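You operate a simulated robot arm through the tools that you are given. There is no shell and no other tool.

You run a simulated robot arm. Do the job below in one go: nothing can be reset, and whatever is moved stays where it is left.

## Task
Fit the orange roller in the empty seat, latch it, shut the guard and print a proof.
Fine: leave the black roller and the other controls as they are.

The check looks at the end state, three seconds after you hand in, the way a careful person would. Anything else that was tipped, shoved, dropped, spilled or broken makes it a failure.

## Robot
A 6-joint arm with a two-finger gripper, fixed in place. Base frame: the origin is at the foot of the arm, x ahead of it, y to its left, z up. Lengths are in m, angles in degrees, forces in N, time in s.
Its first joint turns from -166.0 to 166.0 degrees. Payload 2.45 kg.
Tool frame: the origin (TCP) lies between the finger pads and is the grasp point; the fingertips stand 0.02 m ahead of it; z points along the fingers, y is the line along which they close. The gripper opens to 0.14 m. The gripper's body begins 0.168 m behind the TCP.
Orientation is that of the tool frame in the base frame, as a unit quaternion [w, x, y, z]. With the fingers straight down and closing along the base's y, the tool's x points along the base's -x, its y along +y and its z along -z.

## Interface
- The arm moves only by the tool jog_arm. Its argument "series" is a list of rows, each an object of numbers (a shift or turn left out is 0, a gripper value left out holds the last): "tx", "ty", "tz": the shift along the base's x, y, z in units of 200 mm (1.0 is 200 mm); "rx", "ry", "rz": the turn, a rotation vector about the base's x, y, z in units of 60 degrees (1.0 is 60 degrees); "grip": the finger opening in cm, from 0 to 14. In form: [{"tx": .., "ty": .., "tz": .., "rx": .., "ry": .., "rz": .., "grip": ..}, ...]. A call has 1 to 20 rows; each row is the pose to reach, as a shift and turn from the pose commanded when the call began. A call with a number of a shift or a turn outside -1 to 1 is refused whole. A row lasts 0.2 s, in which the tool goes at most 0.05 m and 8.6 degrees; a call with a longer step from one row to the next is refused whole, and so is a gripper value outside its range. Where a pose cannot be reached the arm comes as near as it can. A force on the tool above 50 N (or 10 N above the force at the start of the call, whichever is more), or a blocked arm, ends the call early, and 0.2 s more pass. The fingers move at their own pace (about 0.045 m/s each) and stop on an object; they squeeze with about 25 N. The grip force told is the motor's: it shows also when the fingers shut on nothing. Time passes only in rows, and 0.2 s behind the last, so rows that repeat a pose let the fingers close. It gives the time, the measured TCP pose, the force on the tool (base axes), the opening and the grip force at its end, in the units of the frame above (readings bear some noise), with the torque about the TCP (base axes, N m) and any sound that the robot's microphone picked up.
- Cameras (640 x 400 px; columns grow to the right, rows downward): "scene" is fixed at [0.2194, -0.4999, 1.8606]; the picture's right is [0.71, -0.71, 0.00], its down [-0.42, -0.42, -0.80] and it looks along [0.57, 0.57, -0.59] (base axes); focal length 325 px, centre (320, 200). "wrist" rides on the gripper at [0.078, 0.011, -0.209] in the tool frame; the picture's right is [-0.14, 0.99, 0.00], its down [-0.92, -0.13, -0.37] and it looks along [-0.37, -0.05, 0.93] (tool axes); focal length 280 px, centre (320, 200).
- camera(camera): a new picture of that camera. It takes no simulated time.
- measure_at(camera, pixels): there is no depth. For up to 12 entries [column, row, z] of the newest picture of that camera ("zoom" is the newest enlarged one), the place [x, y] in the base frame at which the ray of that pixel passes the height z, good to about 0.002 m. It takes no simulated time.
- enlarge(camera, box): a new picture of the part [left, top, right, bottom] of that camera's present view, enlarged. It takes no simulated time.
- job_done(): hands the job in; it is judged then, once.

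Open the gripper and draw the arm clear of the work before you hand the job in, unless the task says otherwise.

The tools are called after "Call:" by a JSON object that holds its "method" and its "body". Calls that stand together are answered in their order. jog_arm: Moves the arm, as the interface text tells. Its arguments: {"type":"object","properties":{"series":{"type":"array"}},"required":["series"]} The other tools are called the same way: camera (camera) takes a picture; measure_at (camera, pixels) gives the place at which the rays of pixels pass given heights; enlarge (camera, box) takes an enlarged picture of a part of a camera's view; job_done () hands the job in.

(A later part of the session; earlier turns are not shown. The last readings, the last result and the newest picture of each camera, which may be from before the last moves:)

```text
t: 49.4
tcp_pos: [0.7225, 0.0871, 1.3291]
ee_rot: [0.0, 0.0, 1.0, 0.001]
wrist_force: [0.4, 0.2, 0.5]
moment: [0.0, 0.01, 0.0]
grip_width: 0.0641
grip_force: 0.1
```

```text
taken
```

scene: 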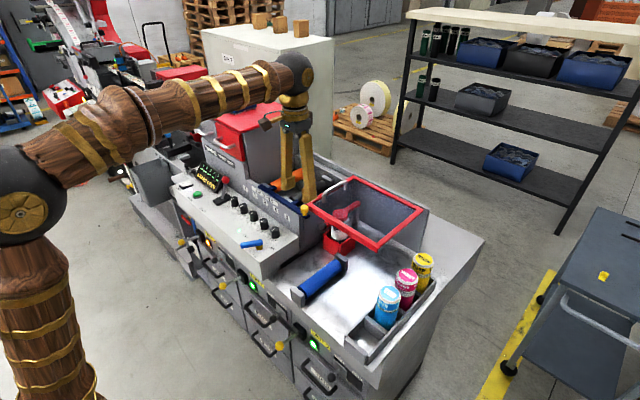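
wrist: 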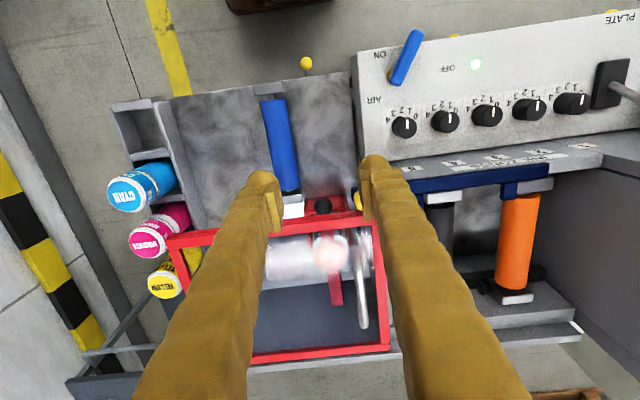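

The knob is hidden behind a finger at (360,200). I shift to y≈0.15 and pull back slightly to see it between the fingers.

Call:
{"method": "jog_arm", "body": {"series": [{"ty": 0.15, "tx": -0.1}, {"ty": 0.3, "tx": -0.2}, {"ty": 0.32, "tx": -0.2}]}}

Call:
{"method": "camera", "body": {"camera": "wrist"}}

Call:
{"method": "enlarge", "body": {"camera": "wrist", "box": [260, 130, 420, 290]}}

Call:
{"method": "enlarge", "body": {"camera": "scene", "box": [270, 180, 350, 240]}}

```text
t: 50.2
tcp_pos: [0.6832, 0.1532, 1.3289]
ee_rot: [-0.001, -0.001, 1.0, -0.001]
wrist_force: [-0.3, 0.0, 0.4]
moment: [-0.02, 0.02, 0.0]
grip_width: 0.064
grip_force: 0.1
```

```text
taken
```

wrist: 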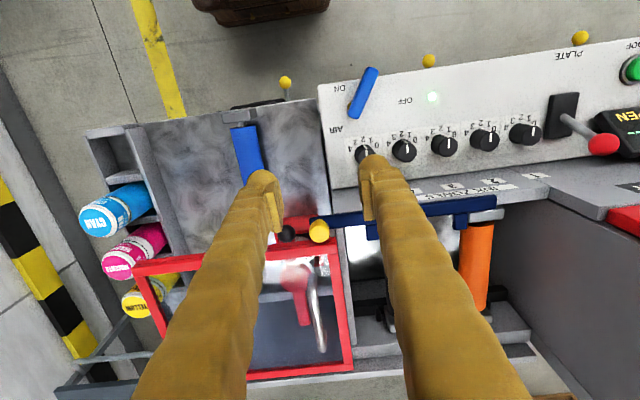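

```text
2.50 times, centred on (340, 210) of wrist
```

zoom: 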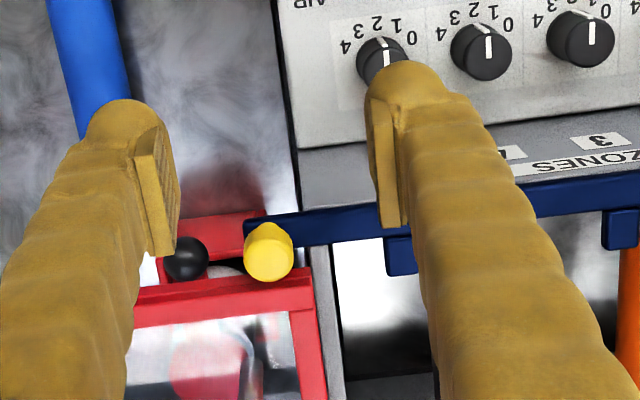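

```text
6.67 times, centred on (310, 210) of scene
```

zoom: 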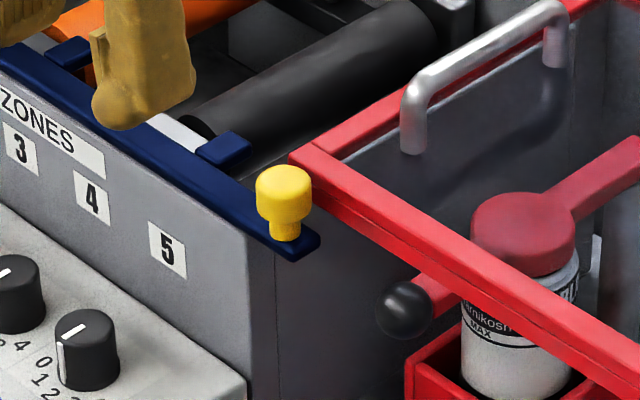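

There's a black ball lever near the knob at wrist zoom (185,260), scene zoom (403,310), and I must avoid it. I measure it and the knob in the scene zoom, then in the wrist zoom.

Call:
{"method": "measure_at", "body": {"camera": "zoom", "pixels": [[403, 310, 1.1], [403, 310, 1.2], [285, 175, 1.1], [285, 175, 1.2], [285, 238, 1.1], [285, 238, 1.2], [290, 258, 1.1], [290, 258, 1.2], [320, 240, 1.1], [320, 240, 1.2], [292, 155, 1.1], [292, 155, 1.2]]}}

Call:
{"method": "enlarge", "body": {"camera": "wrist", "box": [260, 130, 420, 290]}}

Call:
{"method": "measure_at", "body": {"camera": "zoom", "pixels": [[185, 260, 1.1], [185, 260, 1.2], [270, 260, 1.1], [270, 260, 1.2], [246, 262, 1.2], [294, 258, 1.2], [244, 225, 1.165], [244, 245, 1.165], [310, 275, 1.19], [310, 310, 1.19], [133, 295, 1.19], [340, 215, 1.165]]}}

```text
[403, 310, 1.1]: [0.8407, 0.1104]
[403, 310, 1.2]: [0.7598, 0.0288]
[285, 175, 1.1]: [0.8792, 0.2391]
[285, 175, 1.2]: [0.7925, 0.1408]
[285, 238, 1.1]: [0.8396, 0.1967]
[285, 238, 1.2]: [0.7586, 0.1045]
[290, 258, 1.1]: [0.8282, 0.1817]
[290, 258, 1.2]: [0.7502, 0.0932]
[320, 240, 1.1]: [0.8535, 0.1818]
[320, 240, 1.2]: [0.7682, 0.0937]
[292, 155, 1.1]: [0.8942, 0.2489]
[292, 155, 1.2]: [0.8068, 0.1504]
```

```text
2.50 times, centred on (340, 210) of wrist
```

zoom: 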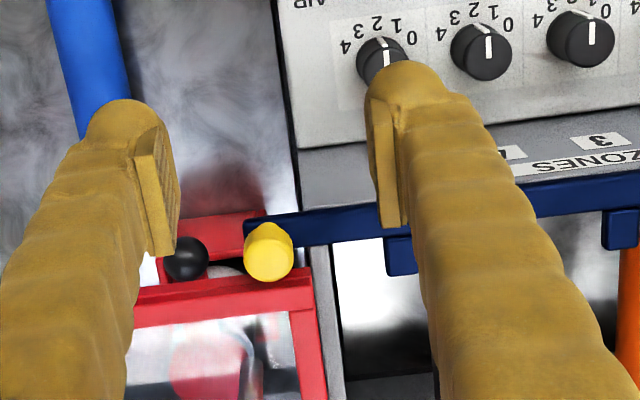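

```text
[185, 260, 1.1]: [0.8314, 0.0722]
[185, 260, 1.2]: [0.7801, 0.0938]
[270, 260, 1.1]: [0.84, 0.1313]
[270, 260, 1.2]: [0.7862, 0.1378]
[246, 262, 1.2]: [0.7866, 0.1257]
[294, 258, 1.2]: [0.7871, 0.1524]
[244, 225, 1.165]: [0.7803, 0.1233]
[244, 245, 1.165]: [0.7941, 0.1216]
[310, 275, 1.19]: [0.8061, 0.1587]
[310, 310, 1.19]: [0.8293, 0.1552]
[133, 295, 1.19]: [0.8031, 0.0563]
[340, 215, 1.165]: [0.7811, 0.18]
```

The knob cap is centred at (0.786, 0.138), top z≈1.203, radius ≈0.013. The black ball is at (0.812, 0.080, 1.137) and the guard front at x≈0.803. I'll close the fingers and come down at (0.774, 0.085), clear of both, to push the knob in +y.

Call:
{"method": "jog_arm", "body": {"series": [{"tx": 0.15, "ty": -0.1, "grip": 2}, {"tx": 0.3, "ty": -0.22, "grip": 0}, {"tx": 0.455, "ty": -0.34}, {"tx": 0.455, "ty": -0.34}, {"tx": 0.455, "ty": -0.34}]}}

Call:
{"method": "jog_arm", "body": {"series": [{"tz": -0.15}, {"tz": -0.3}, {"tz": -0.42}, {"tz": -0.5}, {"tz": -0.5}]}}

Call:
{"method": "camera", "body": {"camera": "wrist"}}

Call:
{"method": "enlarge", "body": {"camera": "scene", "box": [260, 150, 360, 230]}}

```text
t: 51.4
tcp_pos: [0.7777, 0.0848, 1.3266]
ee_rot: [0.0, 0.0, 1.0, 0.0]
wrist_force: [-0.4, 0.1, 0.0]
moment: [0.02, -0.04, 0.02]
grip_width: 0.0001
grip_force: 24.4
```

```text
t: 52.6
tcp_pos: [0.7759, 0.0842, 1.2241]
ee_rot: [0.0, 0.0, 1.0, 0.0]
wrist_force: [-1.5, 0.5, -0.1]
moment: [0.05, -0.01, 0.03]
grip_width: 0.0
grip_force: 24.4
```

```text
taken
```

wrist: 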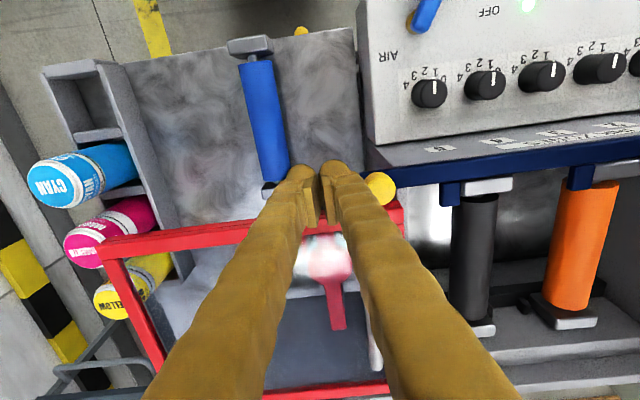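

```text
5.00 times, centred on (310, 190) of scene
```

zoom: 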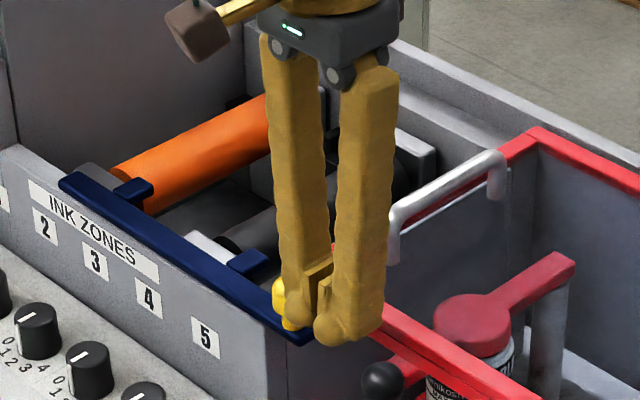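

The fingers are closed and just -y of the knob (tip at wrist (340,165), knob at (380,188)). I shift x back 3 mm, descend to z≈1.198, and check.

Call:
{"method": "jog_arm", "body": {"series": [{"tx": -0.015, "tz": -0.05}, {"tx": -0.015, "tz": -0.1}, {"tx": -0.015, "tz": -0.13}, {"tx": -0.015, "tz": -0.13}]}}

Call:
{"method": "camera", "body": {"camera": "wrist"}}

Call:
{"method": "enlarge", "body": {"camera": "scene", "box": [280, 180, 340, 230]}}

```text
t: 53.6
tcp_pos: [0.7712, 0.0856, 1.2015]
ee_rot: [0.0, -0.001, 1.0, 0.0]
wrist_force: [0.1, 0.5, 0.0]
moment: [0.03, 0.0, -0.01]
grip_width: 0.0
grip_force: 24.9
```

```text
taken
```

wrist: 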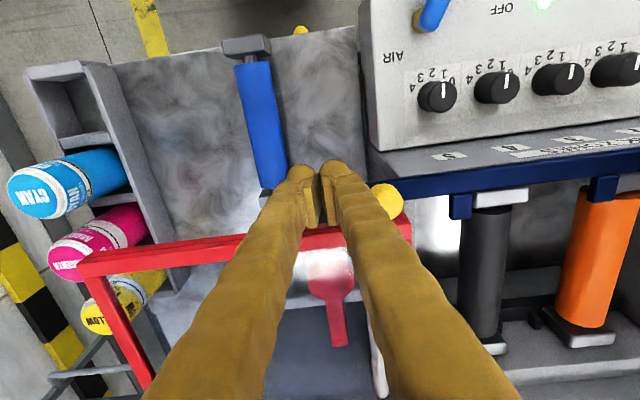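

```text
8.00 times, centred on (310, 205) of scene
```

zoom: 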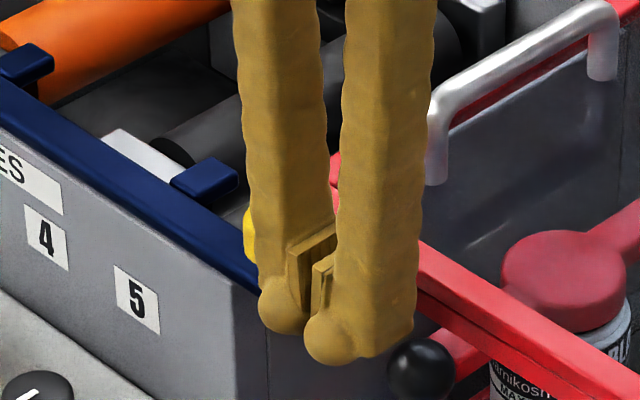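

I now push in +y in 4 mm steps toward y≈0.125, watching the force.

Call:
{"method": "jog_arm", "body": {"series": [{"ty": 0.03}, {"ty": 0.06}, {"ty": 0.09}, {"ty": 0.12}, {"ty": 0.15}, {"ty": 0.18}, {"ty": 0.2}]}}

Call:
{"method": "camera", "body": {"camera": "wrist"}}

Call:
{"method": "enlarge", "body": {"camera": "scene", "box": [240, 150, 340, 230]}}

```text
t: 55.2
tcp_pos: [0.7713, 0.1253, 1.2016]
ee_rot: [0.0, 0.0, 1.0, -0.001]
wrist_force: [-0.7, -0.1, -0.5]
moment: [-0.01, 0.03, 0.02]
grip_width: 0.0001
grip_force: 25.2
```

```text
taken
```

wrist: 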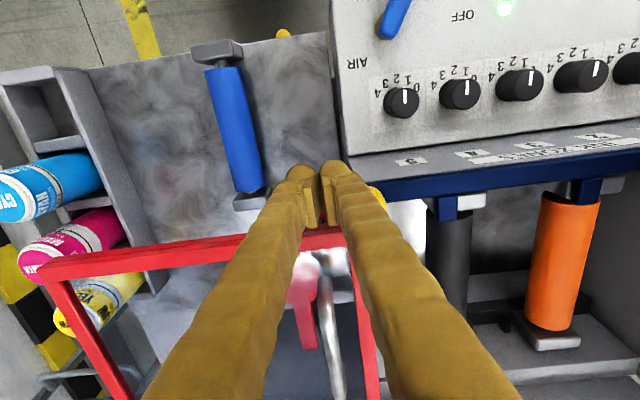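

```text
5.00 times, centred on (290, 190) of scene
```

zoom: 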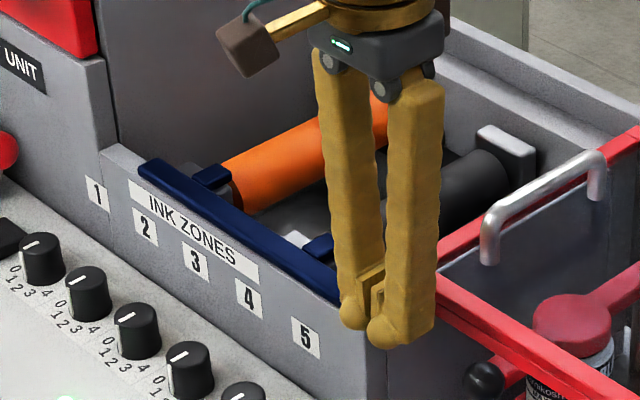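

The bar is moving freely: tab 1 is at wrist (447,205), now over the black block's edge. I continue pushing in +y another 24 mm and re-check.

Call:
{"method": "jog_arm", "body": {"series": [{"ty": 0.03}, {"ty": 0.06}, {"ty": 0.09}, {"ty": 0.12}, {"ty": 0.12}]}}

Call:
{"method": "camera", "body": {"camera": "wrist"}}

Call:
{"method": "enlarge", "body": {"camera": "wrist", "box": [340, 120, 640, 360]}}

Call:
{"method": "enlarge", "body": {"camera": "scene", "box": [240, 150, 340, 230]}}

```text
t: 56.6
tcp_pos: [0.7709, 0.1447, 1.2011]
ee_rot: [0.001, 0.002, 1.0, -0.001]
wrist_force: [-3.8, -14.7, 4.3]
moment: [0.09, -0.02, -0.1]
grip_width: 0.0
grip_force: 25.1
stopped in row 5: the force on the tool passed its limit at 52 N (the readings are from after the stop); the commanded pose is now the measured one
```

```text
taken
```

wrist: 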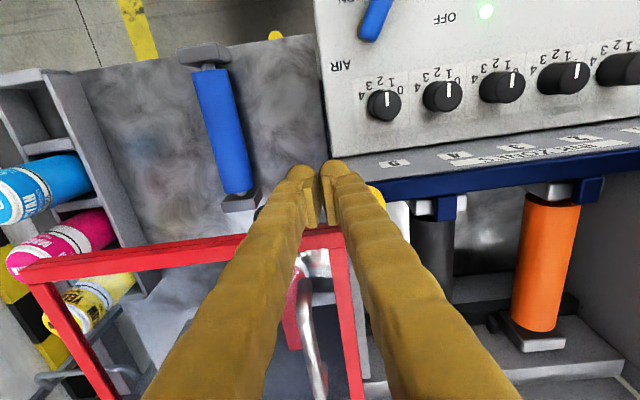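

```text
1.67 times, centred on (490, 240) of wrist
```

zoom: 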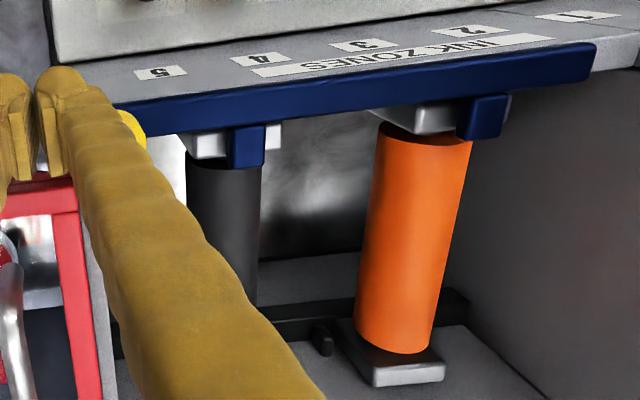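

```text
5.00 times, centred on (290, 190) of scene
```

zoom: 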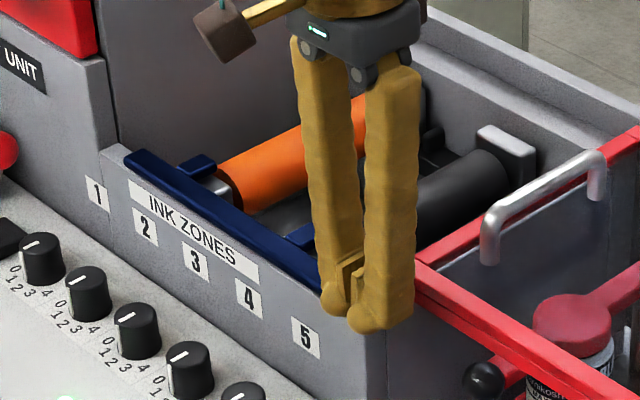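

The push stopped on a 52 N limit at y=0.145, which looks like the bar's end stop. I measure where the tabs are relative to the blocks.

Call:
{"method": "measure_at", "body": {"camera": "wrist", "pixels": [[572, 201, 1.165], [598, 200, 1.165], [435.4, 219.6, 1.165], [456.4, 217.8, 1.165], [648, 150, 1.17], [380, 190, 1.2]]}}

Call:
{"method": "jog_arm", "body": {"series": [{"ty": -0.03}, {"ty": -0.1}, {"ty": -0.15}]}}

Call:
{"method": "camera", "body": {"camera": "wrist"}}

Call:
{"method": "enlarge", "body": {"camera": "scene", "box": [240, 150, 340, 230]}}

```text
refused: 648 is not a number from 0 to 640
```

```text
t: 57.4
tcp_pos: [0.7715, 0.1161, 1.2]
ee_rot: [0.0, 0.001, 1.0, -0.001]
wrist_force: [0.5, 0.1, 0.0]
moment: [0.01, 0.0, 0.0]
grip_width: 0.0
grip_force: 25.0
```

```text
taken
```

wrist: 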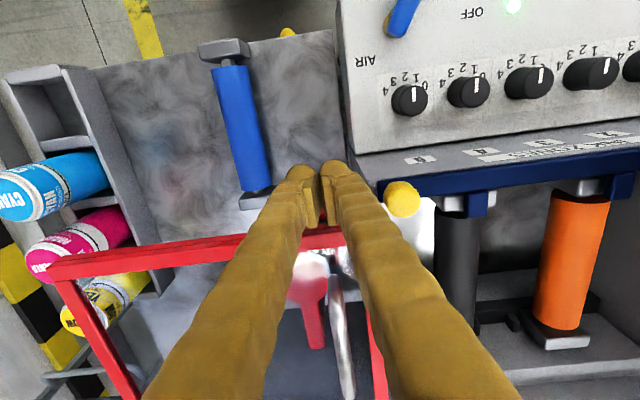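

```text
5.00 times, centred on (290, 190) of scene
```

zoom: 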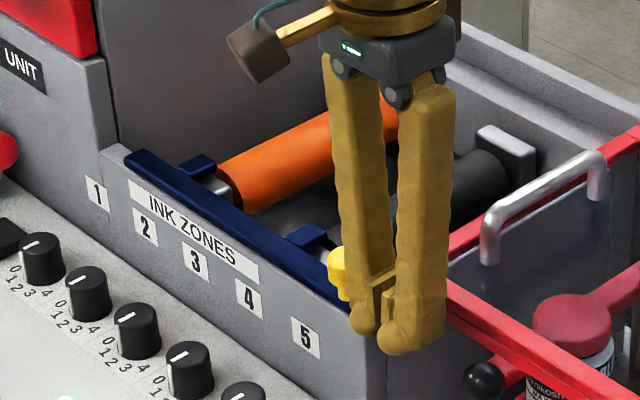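

The bar stayed after I backed off; the knob is now at (403,198). I measure the knob and the tabs in this picture.

Call:
{"method": "measure_at", "body": {"camera": "wrist", "pixels": [[403, 200, 1.203], [384, 200, 1.203], [420, 200, 1.203], [467, 217, 1.165], [487, 215, 1.165], [603, 199, 1.165], [630, 197, 1.165], [440, 210, 1.15], [497, 203, 1.15], [553, 194, 1.15]]}}

Call:
{"method": "enlarge", "body": {"camera": "wrist", "box": [360, 120, 640, 300]}}

```text
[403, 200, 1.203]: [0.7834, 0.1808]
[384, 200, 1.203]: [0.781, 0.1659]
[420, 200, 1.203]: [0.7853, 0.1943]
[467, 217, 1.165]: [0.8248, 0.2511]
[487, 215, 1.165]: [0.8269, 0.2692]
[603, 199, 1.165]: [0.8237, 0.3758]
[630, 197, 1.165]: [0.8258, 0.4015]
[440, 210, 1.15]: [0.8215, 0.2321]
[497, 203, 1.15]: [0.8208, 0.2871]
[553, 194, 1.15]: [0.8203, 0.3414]
```

```text
2.22 times, centred on (500, 210) of wrist
```

zoom: 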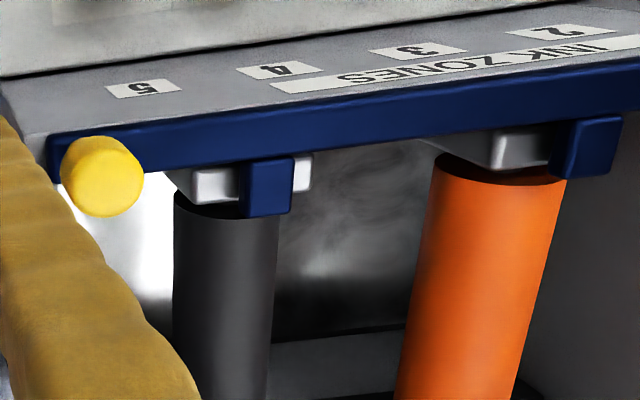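

Latched: tab 1 covers y 0.251–0.269 over the black block and tab 2 covers 0.376–0.401 over the orange block, and the knob moved from 0.138 to 0.181. Next is the guard: I raise clear and view its handle.

Call:
{"method": "jog_arm", "body": {"series": [{"ty": -0.1, "tz": 0.05}, {"ty": -0.15, "tz": 0.2}, {"ty": -0.2, "tz": 0.4}, {"ty": -0.2, "tz": 0.6}, {"ty": -0.2, "tz": 0.8}]}}

Call:
{"method": "jog_arm", "body": {"series": [{"tx": 0.1, "grip": 3}, {"tx": 0.2, "grip": 7}, {"tx": 0.2, "grip": 10}, {"tx": 0.2, "grip": 12}, {"tx": 0.2, "grip": 14}, {"tx": 0.2}]}}

Call:
{"method": "camera", "body": {"camera": "wrist"}}

Call:
{"method": "enlarge", "body": {"camera": "scene", "box": [280, 150, 440, 270]}}

```text
t: 58.6
tcp_pos: [0.7754, 0.0743, 1.3612]
ee_rot: [0.0, 0.001, 1.0, -0.001]
wrist_force: [-0.7, 0.6, -0.2]
moment: [0.0, -0.01, -0.01]
grip_width: 0.0
grip_force: 25.2
```

```text
t: 60.0
tcp_pos: [0.812, 0.074, 1.3621]
ee_rot: [0.0, 0.001, 1.0, -0.002]
wrist_force: [0.5, 0.5, 0.5]
moment: [-0.05, -0.01, -0.03]
grip_width: 0.1184
grip_force: 0.0
```

```text
taken
```

wrist: 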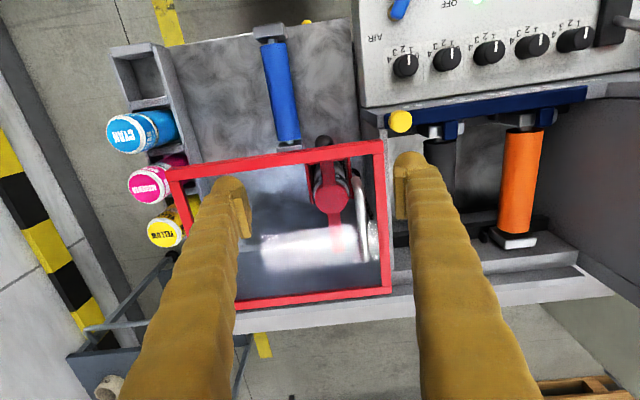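

```text
3.33 times, centred on (360, 210) of scene
```

zoom: 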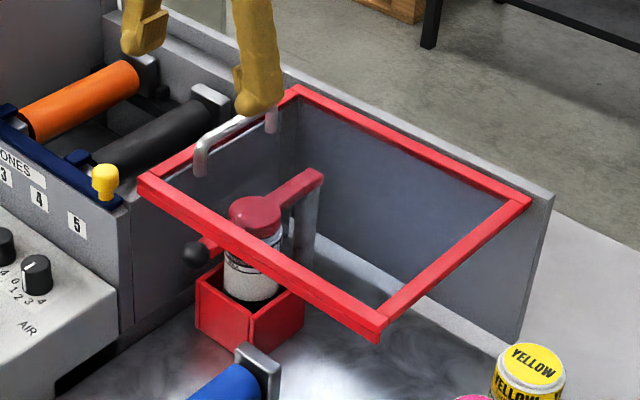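

The guard's frame lies along a rear wall (a rail) that runs past the bay, which fits a sliding guard moving in +y. I zoom on its handle at wrist (365,215) to measure it in both views.

Call:
{"method": "measure_at", "body": {"camera": "zoom", "pixels": [[203, 138, 1.15], [203, 138, 1.25], [270, 105, 1.15], [270, 105, 1.25], [200, 172, 1.15], [200, 172, 1.25], [235, 120, 1.15], [235, 120, 1.25], [140, 178, 1.15], [140, 178, 1.25], [380, 315, 1.15], [380, 315, 1.25]]}}

Call:
{"method": "enlarge", "body": {"camera": "wrist", "box": [300, 120, 420, 300]}}

```text
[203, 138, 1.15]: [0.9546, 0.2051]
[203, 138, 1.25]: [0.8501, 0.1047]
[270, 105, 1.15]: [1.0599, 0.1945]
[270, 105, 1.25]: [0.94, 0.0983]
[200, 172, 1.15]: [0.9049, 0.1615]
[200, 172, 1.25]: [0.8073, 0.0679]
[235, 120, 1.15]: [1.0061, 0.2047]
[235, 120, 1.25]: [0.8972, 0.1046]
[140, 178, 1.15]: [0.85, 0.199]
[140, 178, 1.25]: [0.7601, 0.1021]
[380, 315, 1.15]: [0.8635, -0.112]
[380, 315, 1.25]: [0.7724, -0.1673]
```

```text
2.22 times, centred on (360, 210) of wrist
```

zoom: 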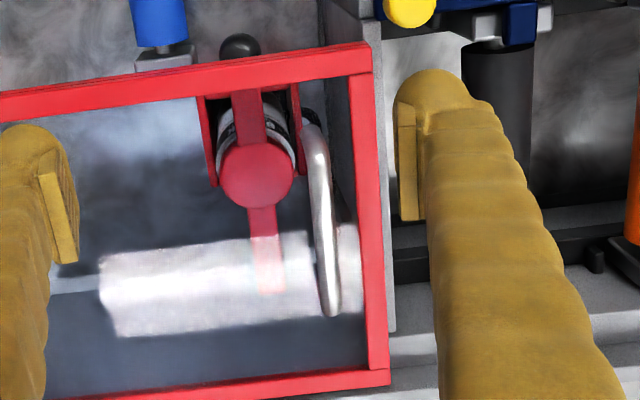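

I measure the handle's bar in this wrist zoom at two heights.

Call:
{"method": "measure_at", "body": {"camera": "zoom", "pixels": [[319, 160, 1.15], [319, 160, 1.25], [332, 300, 1.15], [332, 300, 1.25], [325, 230, 1.15], [325, 230, 1.25], [306, 123, 1.15], [306, 123, 1.25], [372, 45, 1.19], [390, 383, 1.19], [352, 80, 1.19], [330, 312, 1.25]]}}

Call:
{"method": "enlarge", "body": {"camera": "wrist", "box": [340, 160, 400, 280]}}

Call:
{"method": "enlarge", "body": {"camera": "scene", "box": [320, 170, 380, 215]}}

```text
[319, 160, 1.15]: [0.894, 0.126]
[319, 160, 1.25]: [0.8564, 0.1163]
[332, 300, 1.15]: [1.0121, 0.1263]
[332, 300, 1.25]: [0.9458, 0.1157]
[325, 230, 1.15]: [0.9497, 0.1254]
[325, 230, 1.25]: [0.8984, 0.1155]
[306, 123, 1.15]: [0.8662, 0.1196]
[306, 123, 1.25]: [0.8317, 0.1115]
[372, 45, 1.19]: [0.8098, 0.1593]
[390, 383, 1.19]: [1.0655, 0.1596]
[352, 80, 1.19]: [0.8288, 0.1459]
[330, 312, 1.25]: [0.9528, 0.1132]
```

```text
3.33 times, centred on (370, 220) of wrist
```

zoom: 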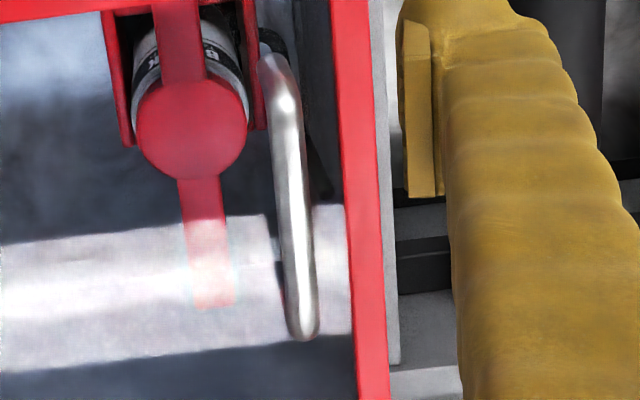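

```text
8.89 times, centred on (350, 192) of scene
```

zoom: 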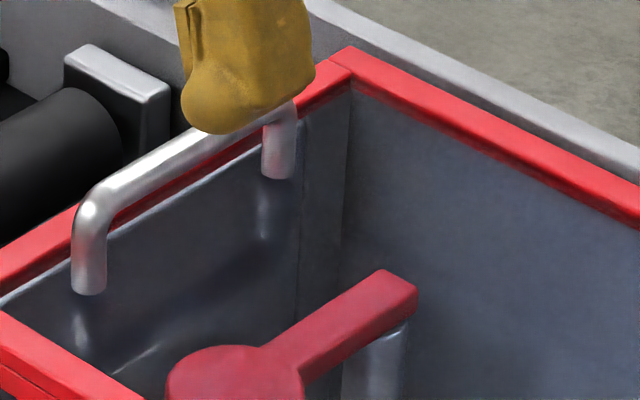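

The handle bar's top runs at z≈1.235, y≈0.1175, x 0.857–0.965, above the panel at z≈1.197. I close the fingers, tilt 10° (body toward -y, away from the housing), go over (0.911, 0.07) and then lower behind the handle.

Call:
{"method": "jog_arm", "body": {"series": [{"tx": 0.1, "rx": 0.08, "grip": 10}, {"tx": 0.2, "rx": 0.167, "grip": 8}, {"tx": 0.35, "rx": 0.167, "grip": 6}, {"tx": 0.5, "ty": -0.02, "rx": 0.167, "grip": 3}, {"tx": 0.5, "ty": -0.02, "rx": 0.167, "grip": 0}, {"tx": 0.5, "ty": -0.02, "rx": 0.167, "grip": 0}, {"tx": 0.5, "ty": -0.02, "rx": 0.167, "grip": 0}]}}

Call:
{"method": "jog_arm", "body": {"series": [{"tz": -0.15}, {"tz": -0.3}, {"tz": -0.45}, {"tz": -0.5}, {"tz": -0.5}]}}

Call:
{"method": "camera", "body": {"camera": "wrist"}}

Call:
{"method": "enlarge", "body": {"camera": "scene", "box": [290, 130, 410, 230]}}

```text
t: 61.6
tcp_pos: [0.9114, 0.0736, 1.3603]
ee_rot: [0.0, 0.001, 0.996, 0.086]
wrist_force: [0.3, 0.1, -0.7]
moment: [0.03, -0.02, -0.01]
grip_width: 0.0002
grip_force: 14.9
```

```text
t: 62.8
tcp_pos: [0.9114, 0.0718, 1.2633]
ee_rot: [0.0, 0.001, 0.996, 0.086]
wrist_force: [-0.2, -0.1, 0.1]
moment: [0.04, 0.0, 0.01]
grip_width: 0.0001
grip_force: 24.8
```

```text
taken
```

wrist: 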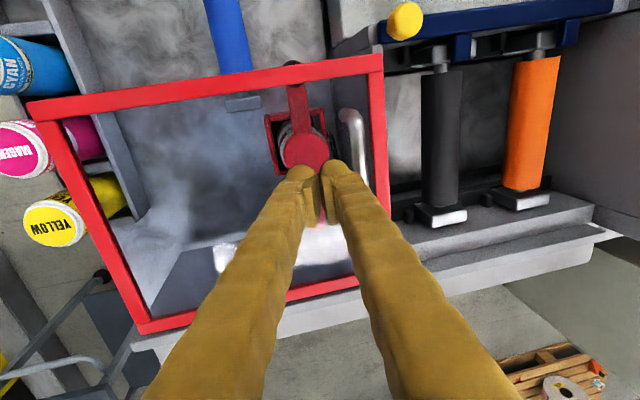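

```text
4.00 times, centred on (350, 180) of scene
```

zoom: 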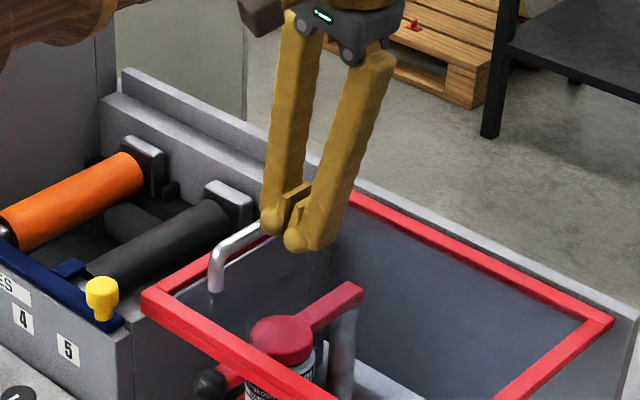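

The closed tips are just -y of the handle. I lower to z≈1.228 in small steps, then read the force.

Call:
{"method": "jog_arm", "body": {"series": [{"tz": -0.06}, {"tz": -0.12}, {"tz": -0.16}, {"tz": -0.175}, {"tz": -0.175}]}}

Call:
{"method": "camera", "body": {"camera": "wrist"}}

Call:
{"method": "enlarge", "body": {"camera": "scene", "box": [310, 150, 390, 220]}}

```text
t: 64.0
tcp_pos: [0.9117, 0.0713, 1.2273]
ee_rot: [0.0, 0.001, 0.996, 0.085]
wrist_force: [-0.3, 0.0, 0.7]
moment: [-0.01, 0.02, 0.02]
grip_width: 0.0
grip_force: 25.3
```

```text
taken
```

wrist: 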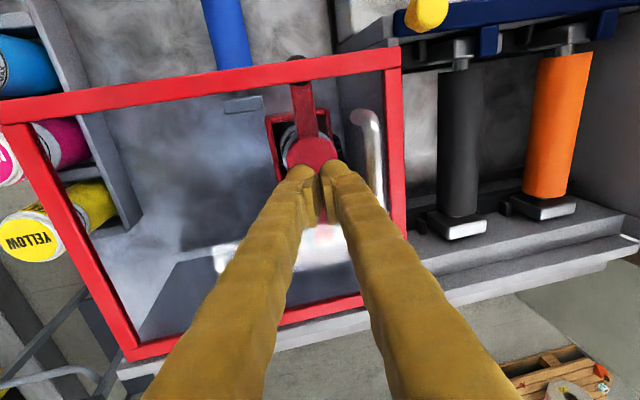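

```text
5.71 times, centred on (350, 185) of scene
```

zoom: 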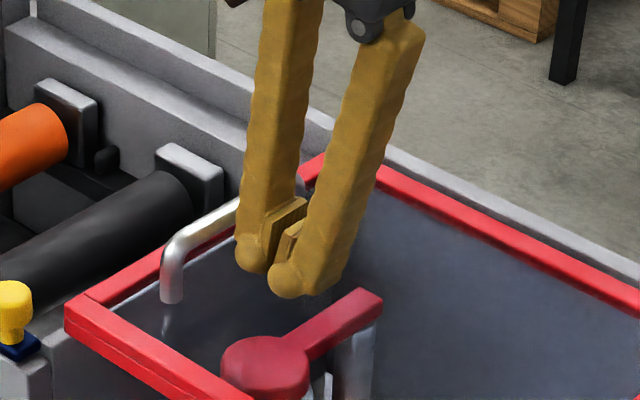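

No panel contact. I push in +y in small steps to about y=0.13 and check whether the guard follows.

Call:
{"method": "jog_arm", "body": {"series": [{"ty": 0.04}, {"ty": 0.08}, {"ty": 0.12}, {"ty": 0.16}, {"ty": 0.2}, {"ty": 0.24}, {"ty": 0.28}, {"ty": 0.28}]}}

Call:
{"method": "camera", "body": {"camera": "wrist"}}

Call:
{"method": "camera", "body": {"camera": "scene"}}

```text
t: 65.8
tcp_pos: [0.9118, 0.1283, 1.2268]
ee_rot: [0.0, 0.001, 0.996, 0.087]
wrist_force: [0.0, -0.7, -0.1]
moment: [-0.03, 0.0, -0.02]
grip_width: 0.0
grip_force: 24.9
```

```text
taken
```

wrist: 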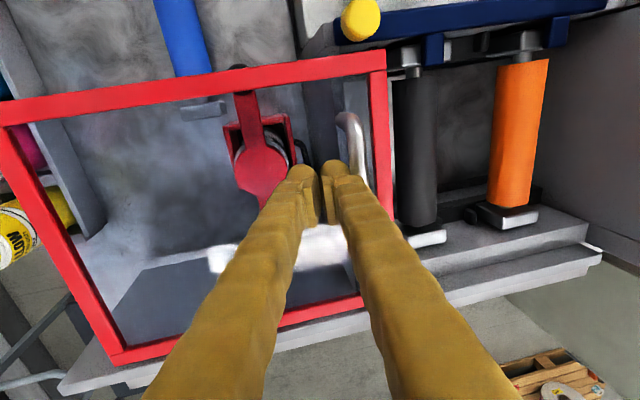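

```text
taken
```

scene: 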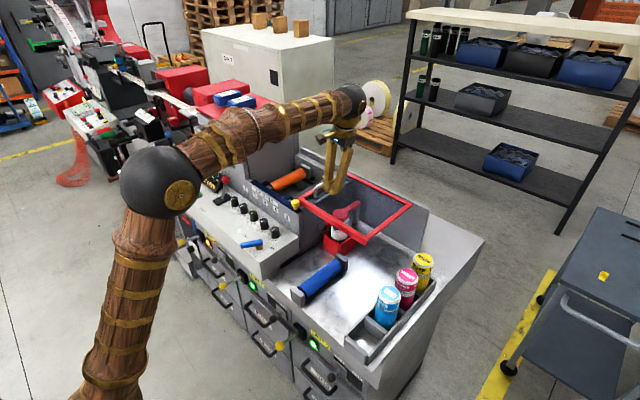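

The guard slides with the push (its +y edge moved, low force). I continue pushing another 0.16 m in steady steps.

Call:
{"method": "jog_arm", "body": {"series": [{"ty": 0.06}, {"ty": 0.13}, {"ty": 0.2}, {"ty": 0.27}, {"ty": 0.34}, {"ty": 0.41}, {"ty": 0.48}, {"ty": 0.55}, {"ty": 0.62}, {"ty": 0.69}, {"ty": 0.76}, {"ty": 0.8}]}}

Call:
{"method": "camera", "body": {"camera": "wrist"}}

Call:
{"method": "camera", "body": {"camera": "scene"}}

```text
t: 68.4
tcp_pos: [0.9115, 0.2872, 1.225]
ee_rot: [0.001, 0.002, 0.996, 0.086]
wrist_force: [-0.9, -1.0, -0.2]
moment: [-0.01, -0.03, -0.01]
grip_width: 0.0
grip_force: 25.0
```

```text
taken
```

wrist: 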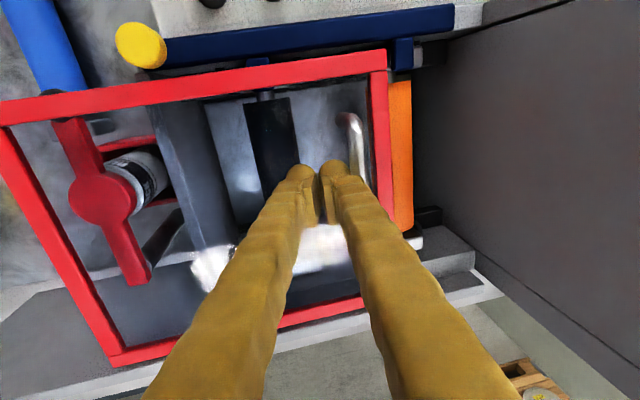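

```text
taken
```

scene: 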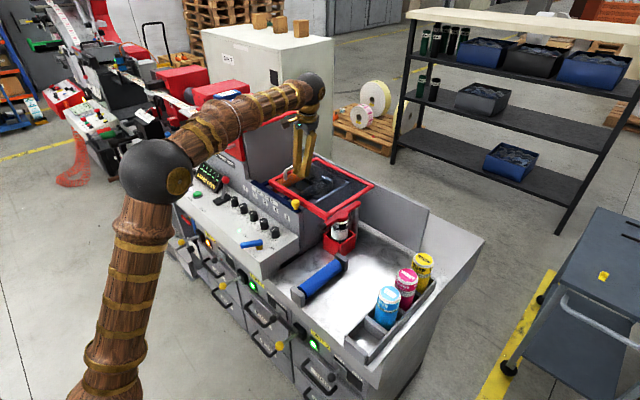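

The guard is sliding over the bay without resistance; its +y edge is at about y≈0.36. I push another 0.07 m and then finer.

Call:
{"method": "jog_arm", "body": {"series": [{"ty": 0.06}, {"ty": 0.12}, {"ty": 0.18}, {"ty": 0.24}, {"ty": 0.3}, {"ty": 0.35}, {"ty": 0.35}]}}

Call:
{"method": "camera", "body": {"camera": "wrist"}}

Call:
{"method": "camera", "body": {"camera": "scene"}}

Call:
{"method": "enlarge", "body": {"camera": "scene", "box": [180, 130, 380, 250]}}

```text
t: 70.0
tcp_pos: [0.9109, 0.3568, 1.2247]
ee_rot: [-0.001, 0.0, 0.996, 0.087]
wrist_force: [-0.1, 0.4, -0.3]
moment: [0.0, -0.01, -0.02]
grip_width: 0.0002
grip_force: 25.4
```

```text
taken
```

wrist: 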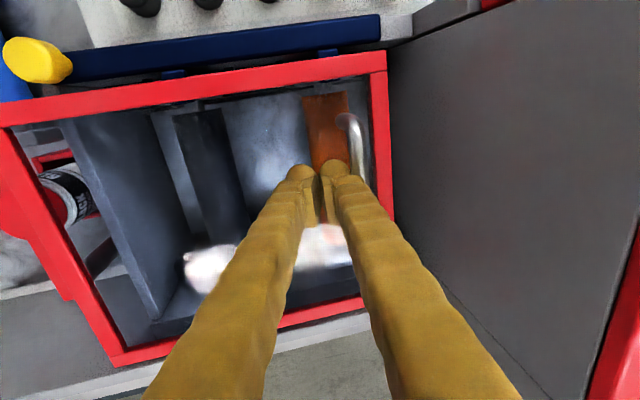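

```text
taken
```

scene: 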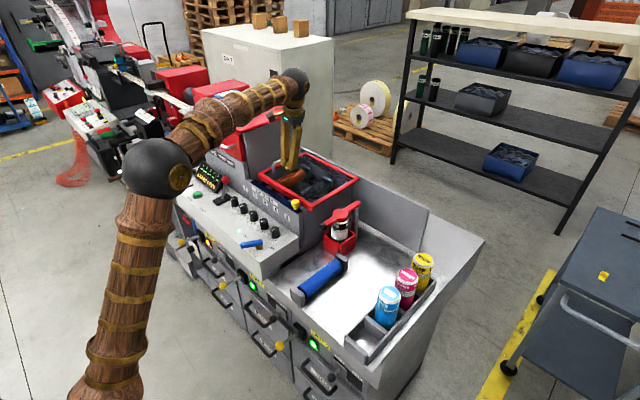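

```text
3.20 times, centred on (280, 190) of scene
```

zoom: 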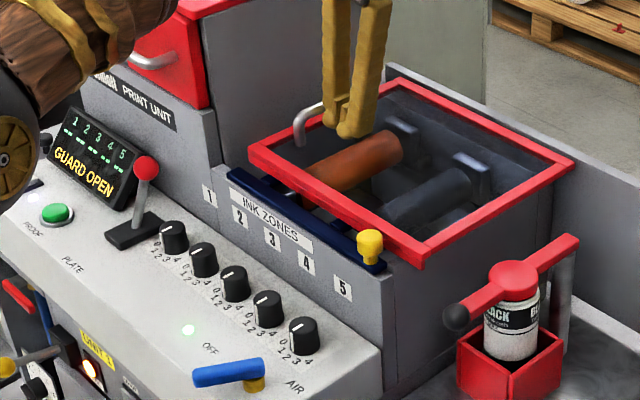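

The display still says GUARD OPEN and the force is near zero. I keep pushing in +y in 4 mm steps until the stop.

Call:
{"method": "jog_arm", "body": {"series": [{"ty": 0.02}, {"ty": 0.04}, {"ty": 0.06}, {"ty": 0.08}, {"ty": 0.1}, {"ty": 0.1}]}}

Call:
{"method": "enlarge", "body": {"camera": "scene", "box": [180, 130, 380, 250]}}

Call:
{"method": "camera", "body": {"camera": "wrist"}}

```text
t: 71.4
tcp_pos: [0.912, 0.3772, 1.2272]
ee_rot: [0.001, 0.001, 0.996, 0.087]
wrist_force: [0.8, 0.2, -0.2]
moment: [-0.02, 0.0, 0.02]
grip_width: 0.0
grip_force: 25.3
```

```text
3.20 times, centred on (280, 190) of scene
```

zoom: 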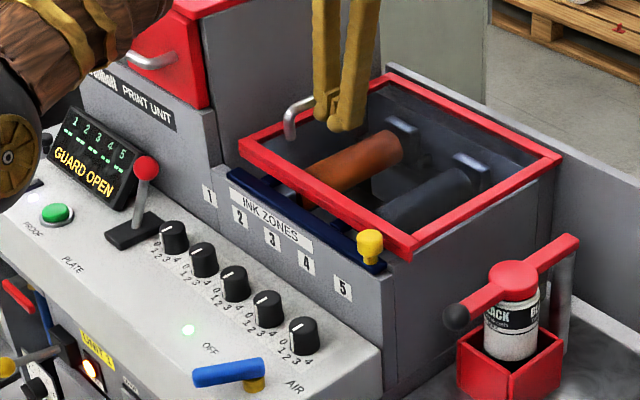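

```text
taken
```

wrist: 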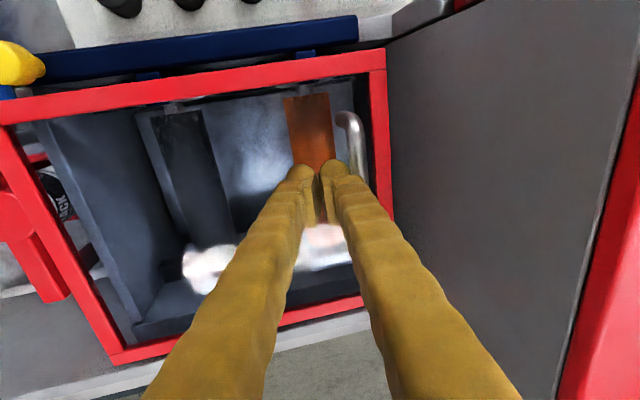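

Still free and still GUARD OPEN. I continue in 4 mm steps; the guard's -y edge still overhangs the bay wall.

Call:
{"method": "jog_arm", "body": {"series": [{"ty": 0.02}, {"ty": 0.04}, {"ty": 0.06}, {"ty": 0.08}, {"ty": 0.1}, {"ty": 0.12}, {"ty": 0.14}, {"ty": 0.14}]}}

Call:
{"method": "enlarge", "body": {"camera": "scene", "box": [180, 130, 380, 250]}}

Call:
{"method": "camera", "body": {"camera": "wrist"}}

```text
t: 72.8
tcp_pos: [0.9118, 0.3947, 1.2271]
ee_rot: [-0.002, 0.002, 0.997, 0.083]
wrist_force: [-1.9, -9.6, 1.2]
moment: [0.03, -0.03, 0.14]
grip_width: 0.0001
grip_force: 25.5
stopped in row 6: the force on the tool passed its limit at 58 N (the readings are from after the stop); the commanded pose is now the measured one
```

```text
3.20 times, centred on (280, 190) of scene
```

zoom: 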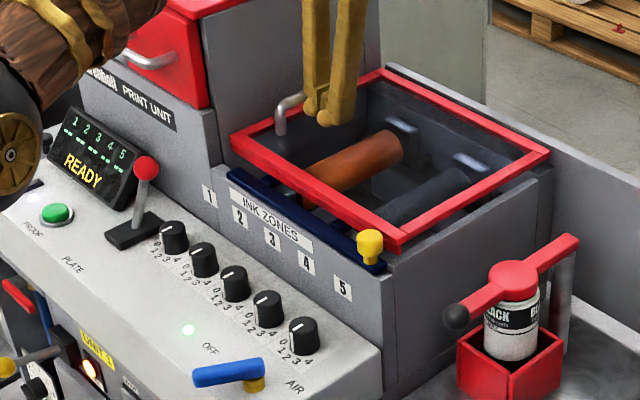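

```text
taken
```

wrist: 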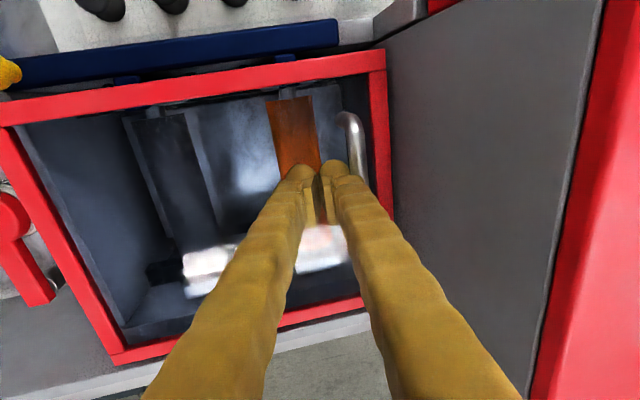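

The display now reads READY and the guard is at its stop (58 N). I back off from the handle, raise, straighten the tool, and head for the PROOF button.

Call:
{"method": "jog_arm", "body": {"series": [{"ty": -0.05}, {"ty": -0.12}, {"ty": -0.12, "tz": 0.1}, {"ty": -0.12, "tz": 0.3}, {"ty": -0.12, "tz": 0.5}, {"ty": -0.12, "tz": 0.7}, {"ty": -0.12, "tz": 0.9}]}}

Call:
{"method": "jog_arm", "body": {"series": [{"tx": -0.2, "rx": -0.08}, {"tx": -0.4, "rx": -0.16}, {"tx": -0.6, "rx": -0.163}, {"tx": -0.8, "rx": -0.163}, {"tx": -1.0, "rx": -0.163}]}}

Call:
{"method": "enlarge", "body": {"camera": "scene", "box": [180, 130, 380, 250]}}

Call:
{"method": "camera", "body": {"camera": "wrist"}}

```text
t: 74.4
tcp_pos: [0.9093, 0.3738, 1.4109]
ee_rot: [-0.002, 0.002, 0.996, 0.084]
wrist_force: [0.4, 0.3, 0.0]
moment: [0.03, -0.04, -0.01]
grip_width: 0.0001
grip_force: 24.8
```

```text
t: 75.6
tcp_pos: [0.7118, 0.3736, 1.4068]
ee_rot: [-0.003, 0.001, 1.0, -0.002]
wrist_force: [-0.3, -0.2, -1.0]
moment: [-0.07, 0.08, -0.01]
grip_width: 0.0
grip_force: 25.1
```

```text
3.20 times, centred on (280, 190) of scene
```

zoom: 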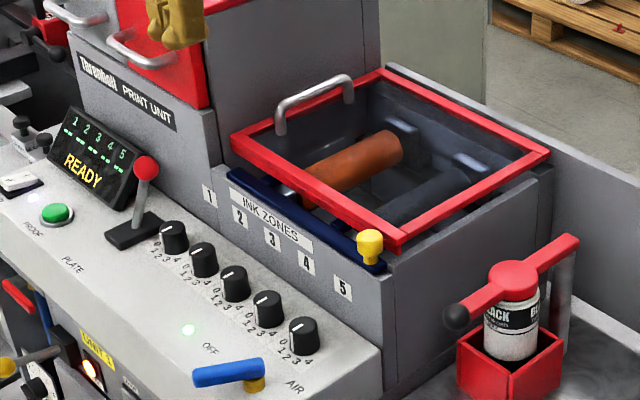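

```text
taken
```

wrist: 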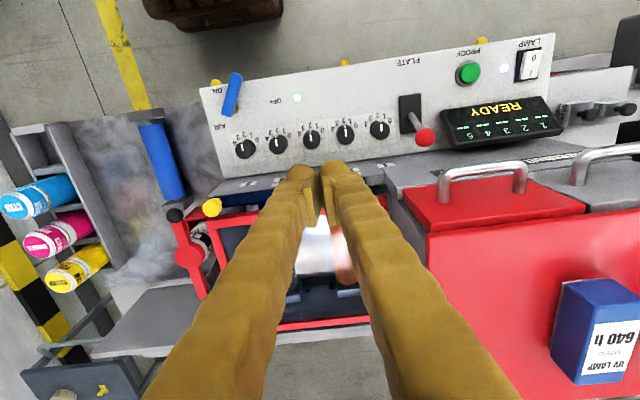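

READY is holding. The PROOF button is at wrist (468,72). I move above it, to around (0.63, 0.58), at this height.

Call:
{"method": "jog_arm", "body": {"series": [{"tx": -0.1, "ty": 0.1}, {"tx": -0.2, "ty": 0.25}, {"tx": -0.3, "ty": 0.43}, {"tx": -0.39, "ty": 0.62}, {"tx": -0.39, "ty": 0.82}, {"tx": -0.39, "ty": 1.0}]}}

Call:
{"method": "camera", "body": {"camera": "wrist"}}

Call:
{"method": "camera", "body": {"camera": "scene"}}

```text
t: 77.0
tcp_pos: [0.6322, 0.5702, 1.4091]
ee_rot: [0.0, 0.002, 1.0, -0.002]
wrist_force: [0.2, -0.1, 0.3]
moment: [0.06, -0.03, 0.0]
grip_width: 0.0
grip_force: 24.6
```

```text
taken
```

wrist: 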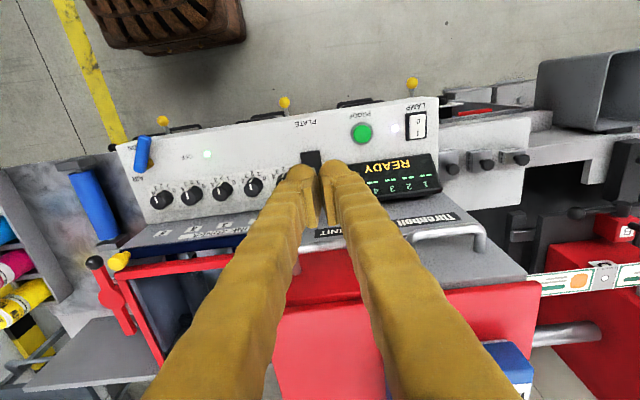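

```text
taken
```

scene: 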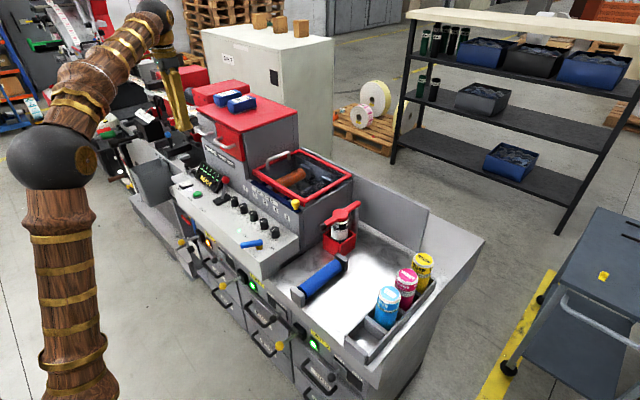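

I triangulate the button using the wrist picture (362,133) and a scene zoom of the panel.

Call:
{"method": "enlarge", "body": {"camera": "wrist", "box": [300, 80, 460, 220]}}

Call:
{"method": "measure_at", "body": {"camera": "wrist", "pixels": [[362, 133, 1.05], [362, 133, 1.1], [362, 133, 1.15]]}}

Call:
{"method": "enlarge", "body": {"camera": "scene", "box": [165, 155, 245, 225]}}

```text
2.86 times, centred on (380, 150) of wrist
```

zoom: 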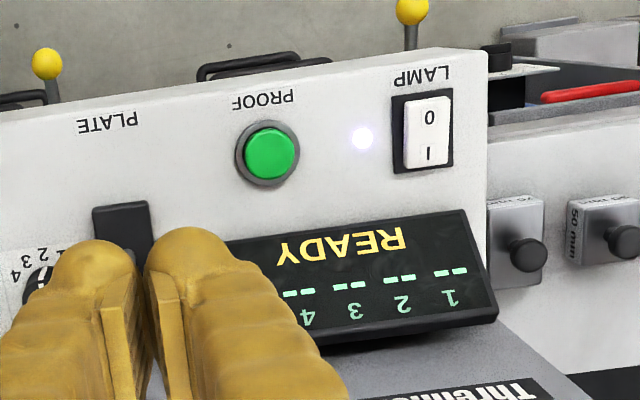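

```text
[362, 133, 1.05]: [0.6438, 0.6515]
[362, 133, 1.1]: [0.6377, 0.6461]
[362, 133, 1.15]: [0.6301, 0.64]
```

```text
5.71 times, centred on (205, 190) of scene
```

zoom: 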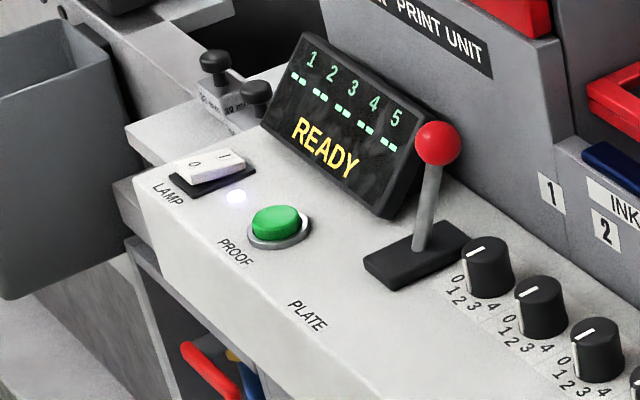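

I measure the button top (277,220) in the scene zoom, plus the display's nearest edge and the lever ball for clearance.

Call:
{"method": "measure_at", "body": {"camera": "zoom", "pixels": [[277, 220, 1.05], [277, 220, 1.1], [277, 220, 1.15], [378, 215, 1.1], [378, 215, 1.15], [265, 125, 1.1], [437, 145, 1.15], [437, 145, 1.2]]}}

Call:
{"method": "measure_at", "body": {"camera": "wrist", "pixels": [[362.5, 133, 1.09], [352, 134, 1.09], [373, 133, 1.09], [362, 122, 1.09], [362, 145, 1.09], [385, 162, 1.1], [435, 155, 1.1], [385, 162, 1.15], [309, 155, 1.1], [428, 120, 1.1], [408, 140, 1.1]]}}

```text
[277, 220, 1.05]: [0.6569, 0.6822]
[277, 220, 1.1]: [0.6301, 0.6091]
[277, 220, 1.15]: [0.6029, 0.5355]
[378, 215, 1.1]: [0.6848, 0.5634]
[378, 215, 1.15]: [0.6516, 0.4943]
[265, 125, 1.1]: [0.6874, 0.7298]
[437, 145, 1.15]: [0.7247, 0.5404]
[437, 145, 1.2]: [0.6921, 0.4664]
```

```text
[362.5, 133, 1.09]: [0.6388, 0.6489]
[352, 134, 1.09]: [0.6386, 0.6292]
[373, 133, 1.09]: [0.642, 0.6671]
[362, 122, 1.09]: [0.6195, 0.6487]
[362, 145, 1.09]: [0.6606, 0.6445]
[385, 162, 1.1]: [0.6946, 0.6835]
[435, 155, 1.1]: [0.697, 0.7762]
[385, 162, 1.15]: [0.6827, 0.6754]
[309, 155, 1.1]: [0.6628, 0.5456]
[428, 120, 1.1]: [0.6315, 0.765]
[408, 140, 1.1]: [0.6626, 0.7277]
```

The button top is at about (0.643, 0.649, 1.073). I move above it and lower to z≈1.25 for a closer check.

Call:
{"method": "jog_arm", "body": {"series": [{"tx": 0.02, "ty": 0.15}, {"tx": 0.045, "ty": 0.3}, {"tx": 0.045, "ty": 0.39, "tz": -0.1}, {"tx": 0.045, "ty": 0.39, "tz": -0.3}, {"tx": 0.045, "ty": 0.39, "tz": -0.5}, {"tx": 0.045, "ty": 0.39, "tz": -0.7}, {"tx": 0.045, "ty": 0.39, "tz": -0.78}]}}

Call:
{"method": "camera", "body": {"camera": "wrist"}}

Call:
{"method": "enlarge", "body": {"camera": "scene", "box": [140, 130, 260, 230]}}

Call:
{"method": "enlarge", "body": {"camera": "wrist", "box": [240, 60, 440, 220]}}

```text
t: 78.6
tcp_pos: [0.6439, 0.6504, 1.2493]
ee_rot: [-0.002, 0.002, 1.0, -0.001]
wrist_force: [0.2, 0.5, 0.2]
moment: [0.02, 0.01, 0.0]
grip_width: 0.0
grip_force: 25.0
```

```text
taken
```

wrist: 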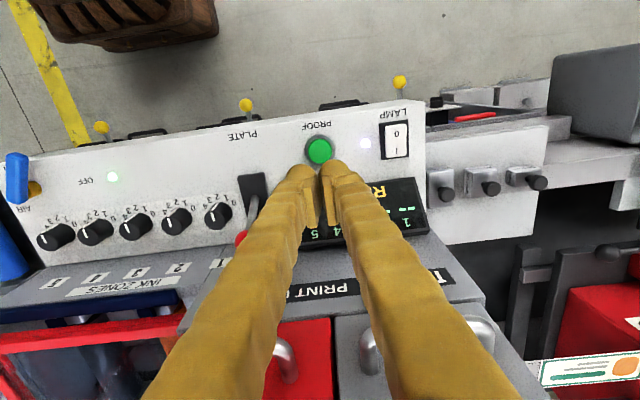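

```text
4.00 times, centred on (200, 180) of scene
```

zoom: 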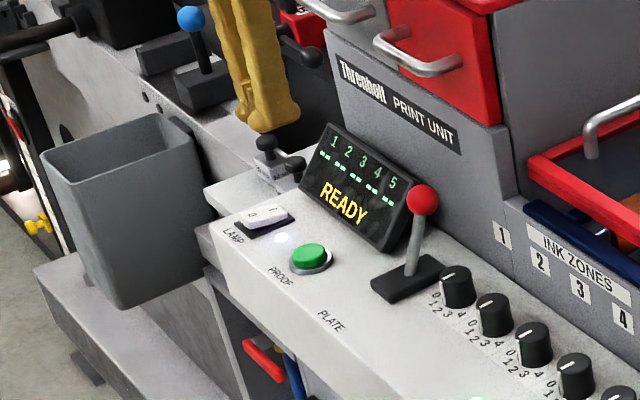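

```text
2.50 times, centred on (340, 140) of wrist
```

zoom: 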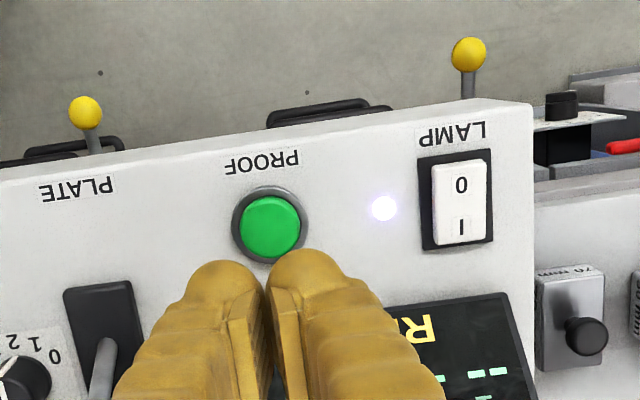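

The button is just ahead of the tips at wrist (320,151). I re-measure it at a few heights in this closer picture.

Call:
{"method": "measure_at", "body": {"camera": "wrist", "pixels": [[320, 150, 1.06], [320, 150, 1.075], [320, 150, 1.09], [307, 151, 1.075], [332, 151, 1.075], [320, 139, 1.075], [320, 161, 1.075], [368, 143, 1.075], [392, 140, 1.08]]}}

Call:
{"method": "measure_at", "body": {"camera": "scene", "pixels": [[197.2, 192.8, 1.06], [197.2, 192.8, 1.075], [197.2, 192.8, 1.09]]}}

```text
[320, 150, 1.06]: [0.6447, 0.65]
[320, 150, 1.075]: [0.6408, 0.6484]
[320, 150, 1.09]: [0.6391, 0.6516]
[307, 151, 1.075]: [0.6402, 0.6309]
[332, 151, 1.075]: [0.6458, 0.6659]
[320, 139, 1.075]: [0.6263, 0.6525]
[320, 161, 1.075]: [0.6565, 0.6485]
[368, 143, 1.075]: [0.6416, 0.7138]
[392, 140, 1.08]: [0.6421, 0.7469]
```

```text
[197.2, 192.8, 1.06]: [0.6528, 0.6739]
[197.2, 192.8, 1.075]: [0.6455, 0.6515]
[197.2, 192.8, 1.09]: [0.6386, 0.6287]
```

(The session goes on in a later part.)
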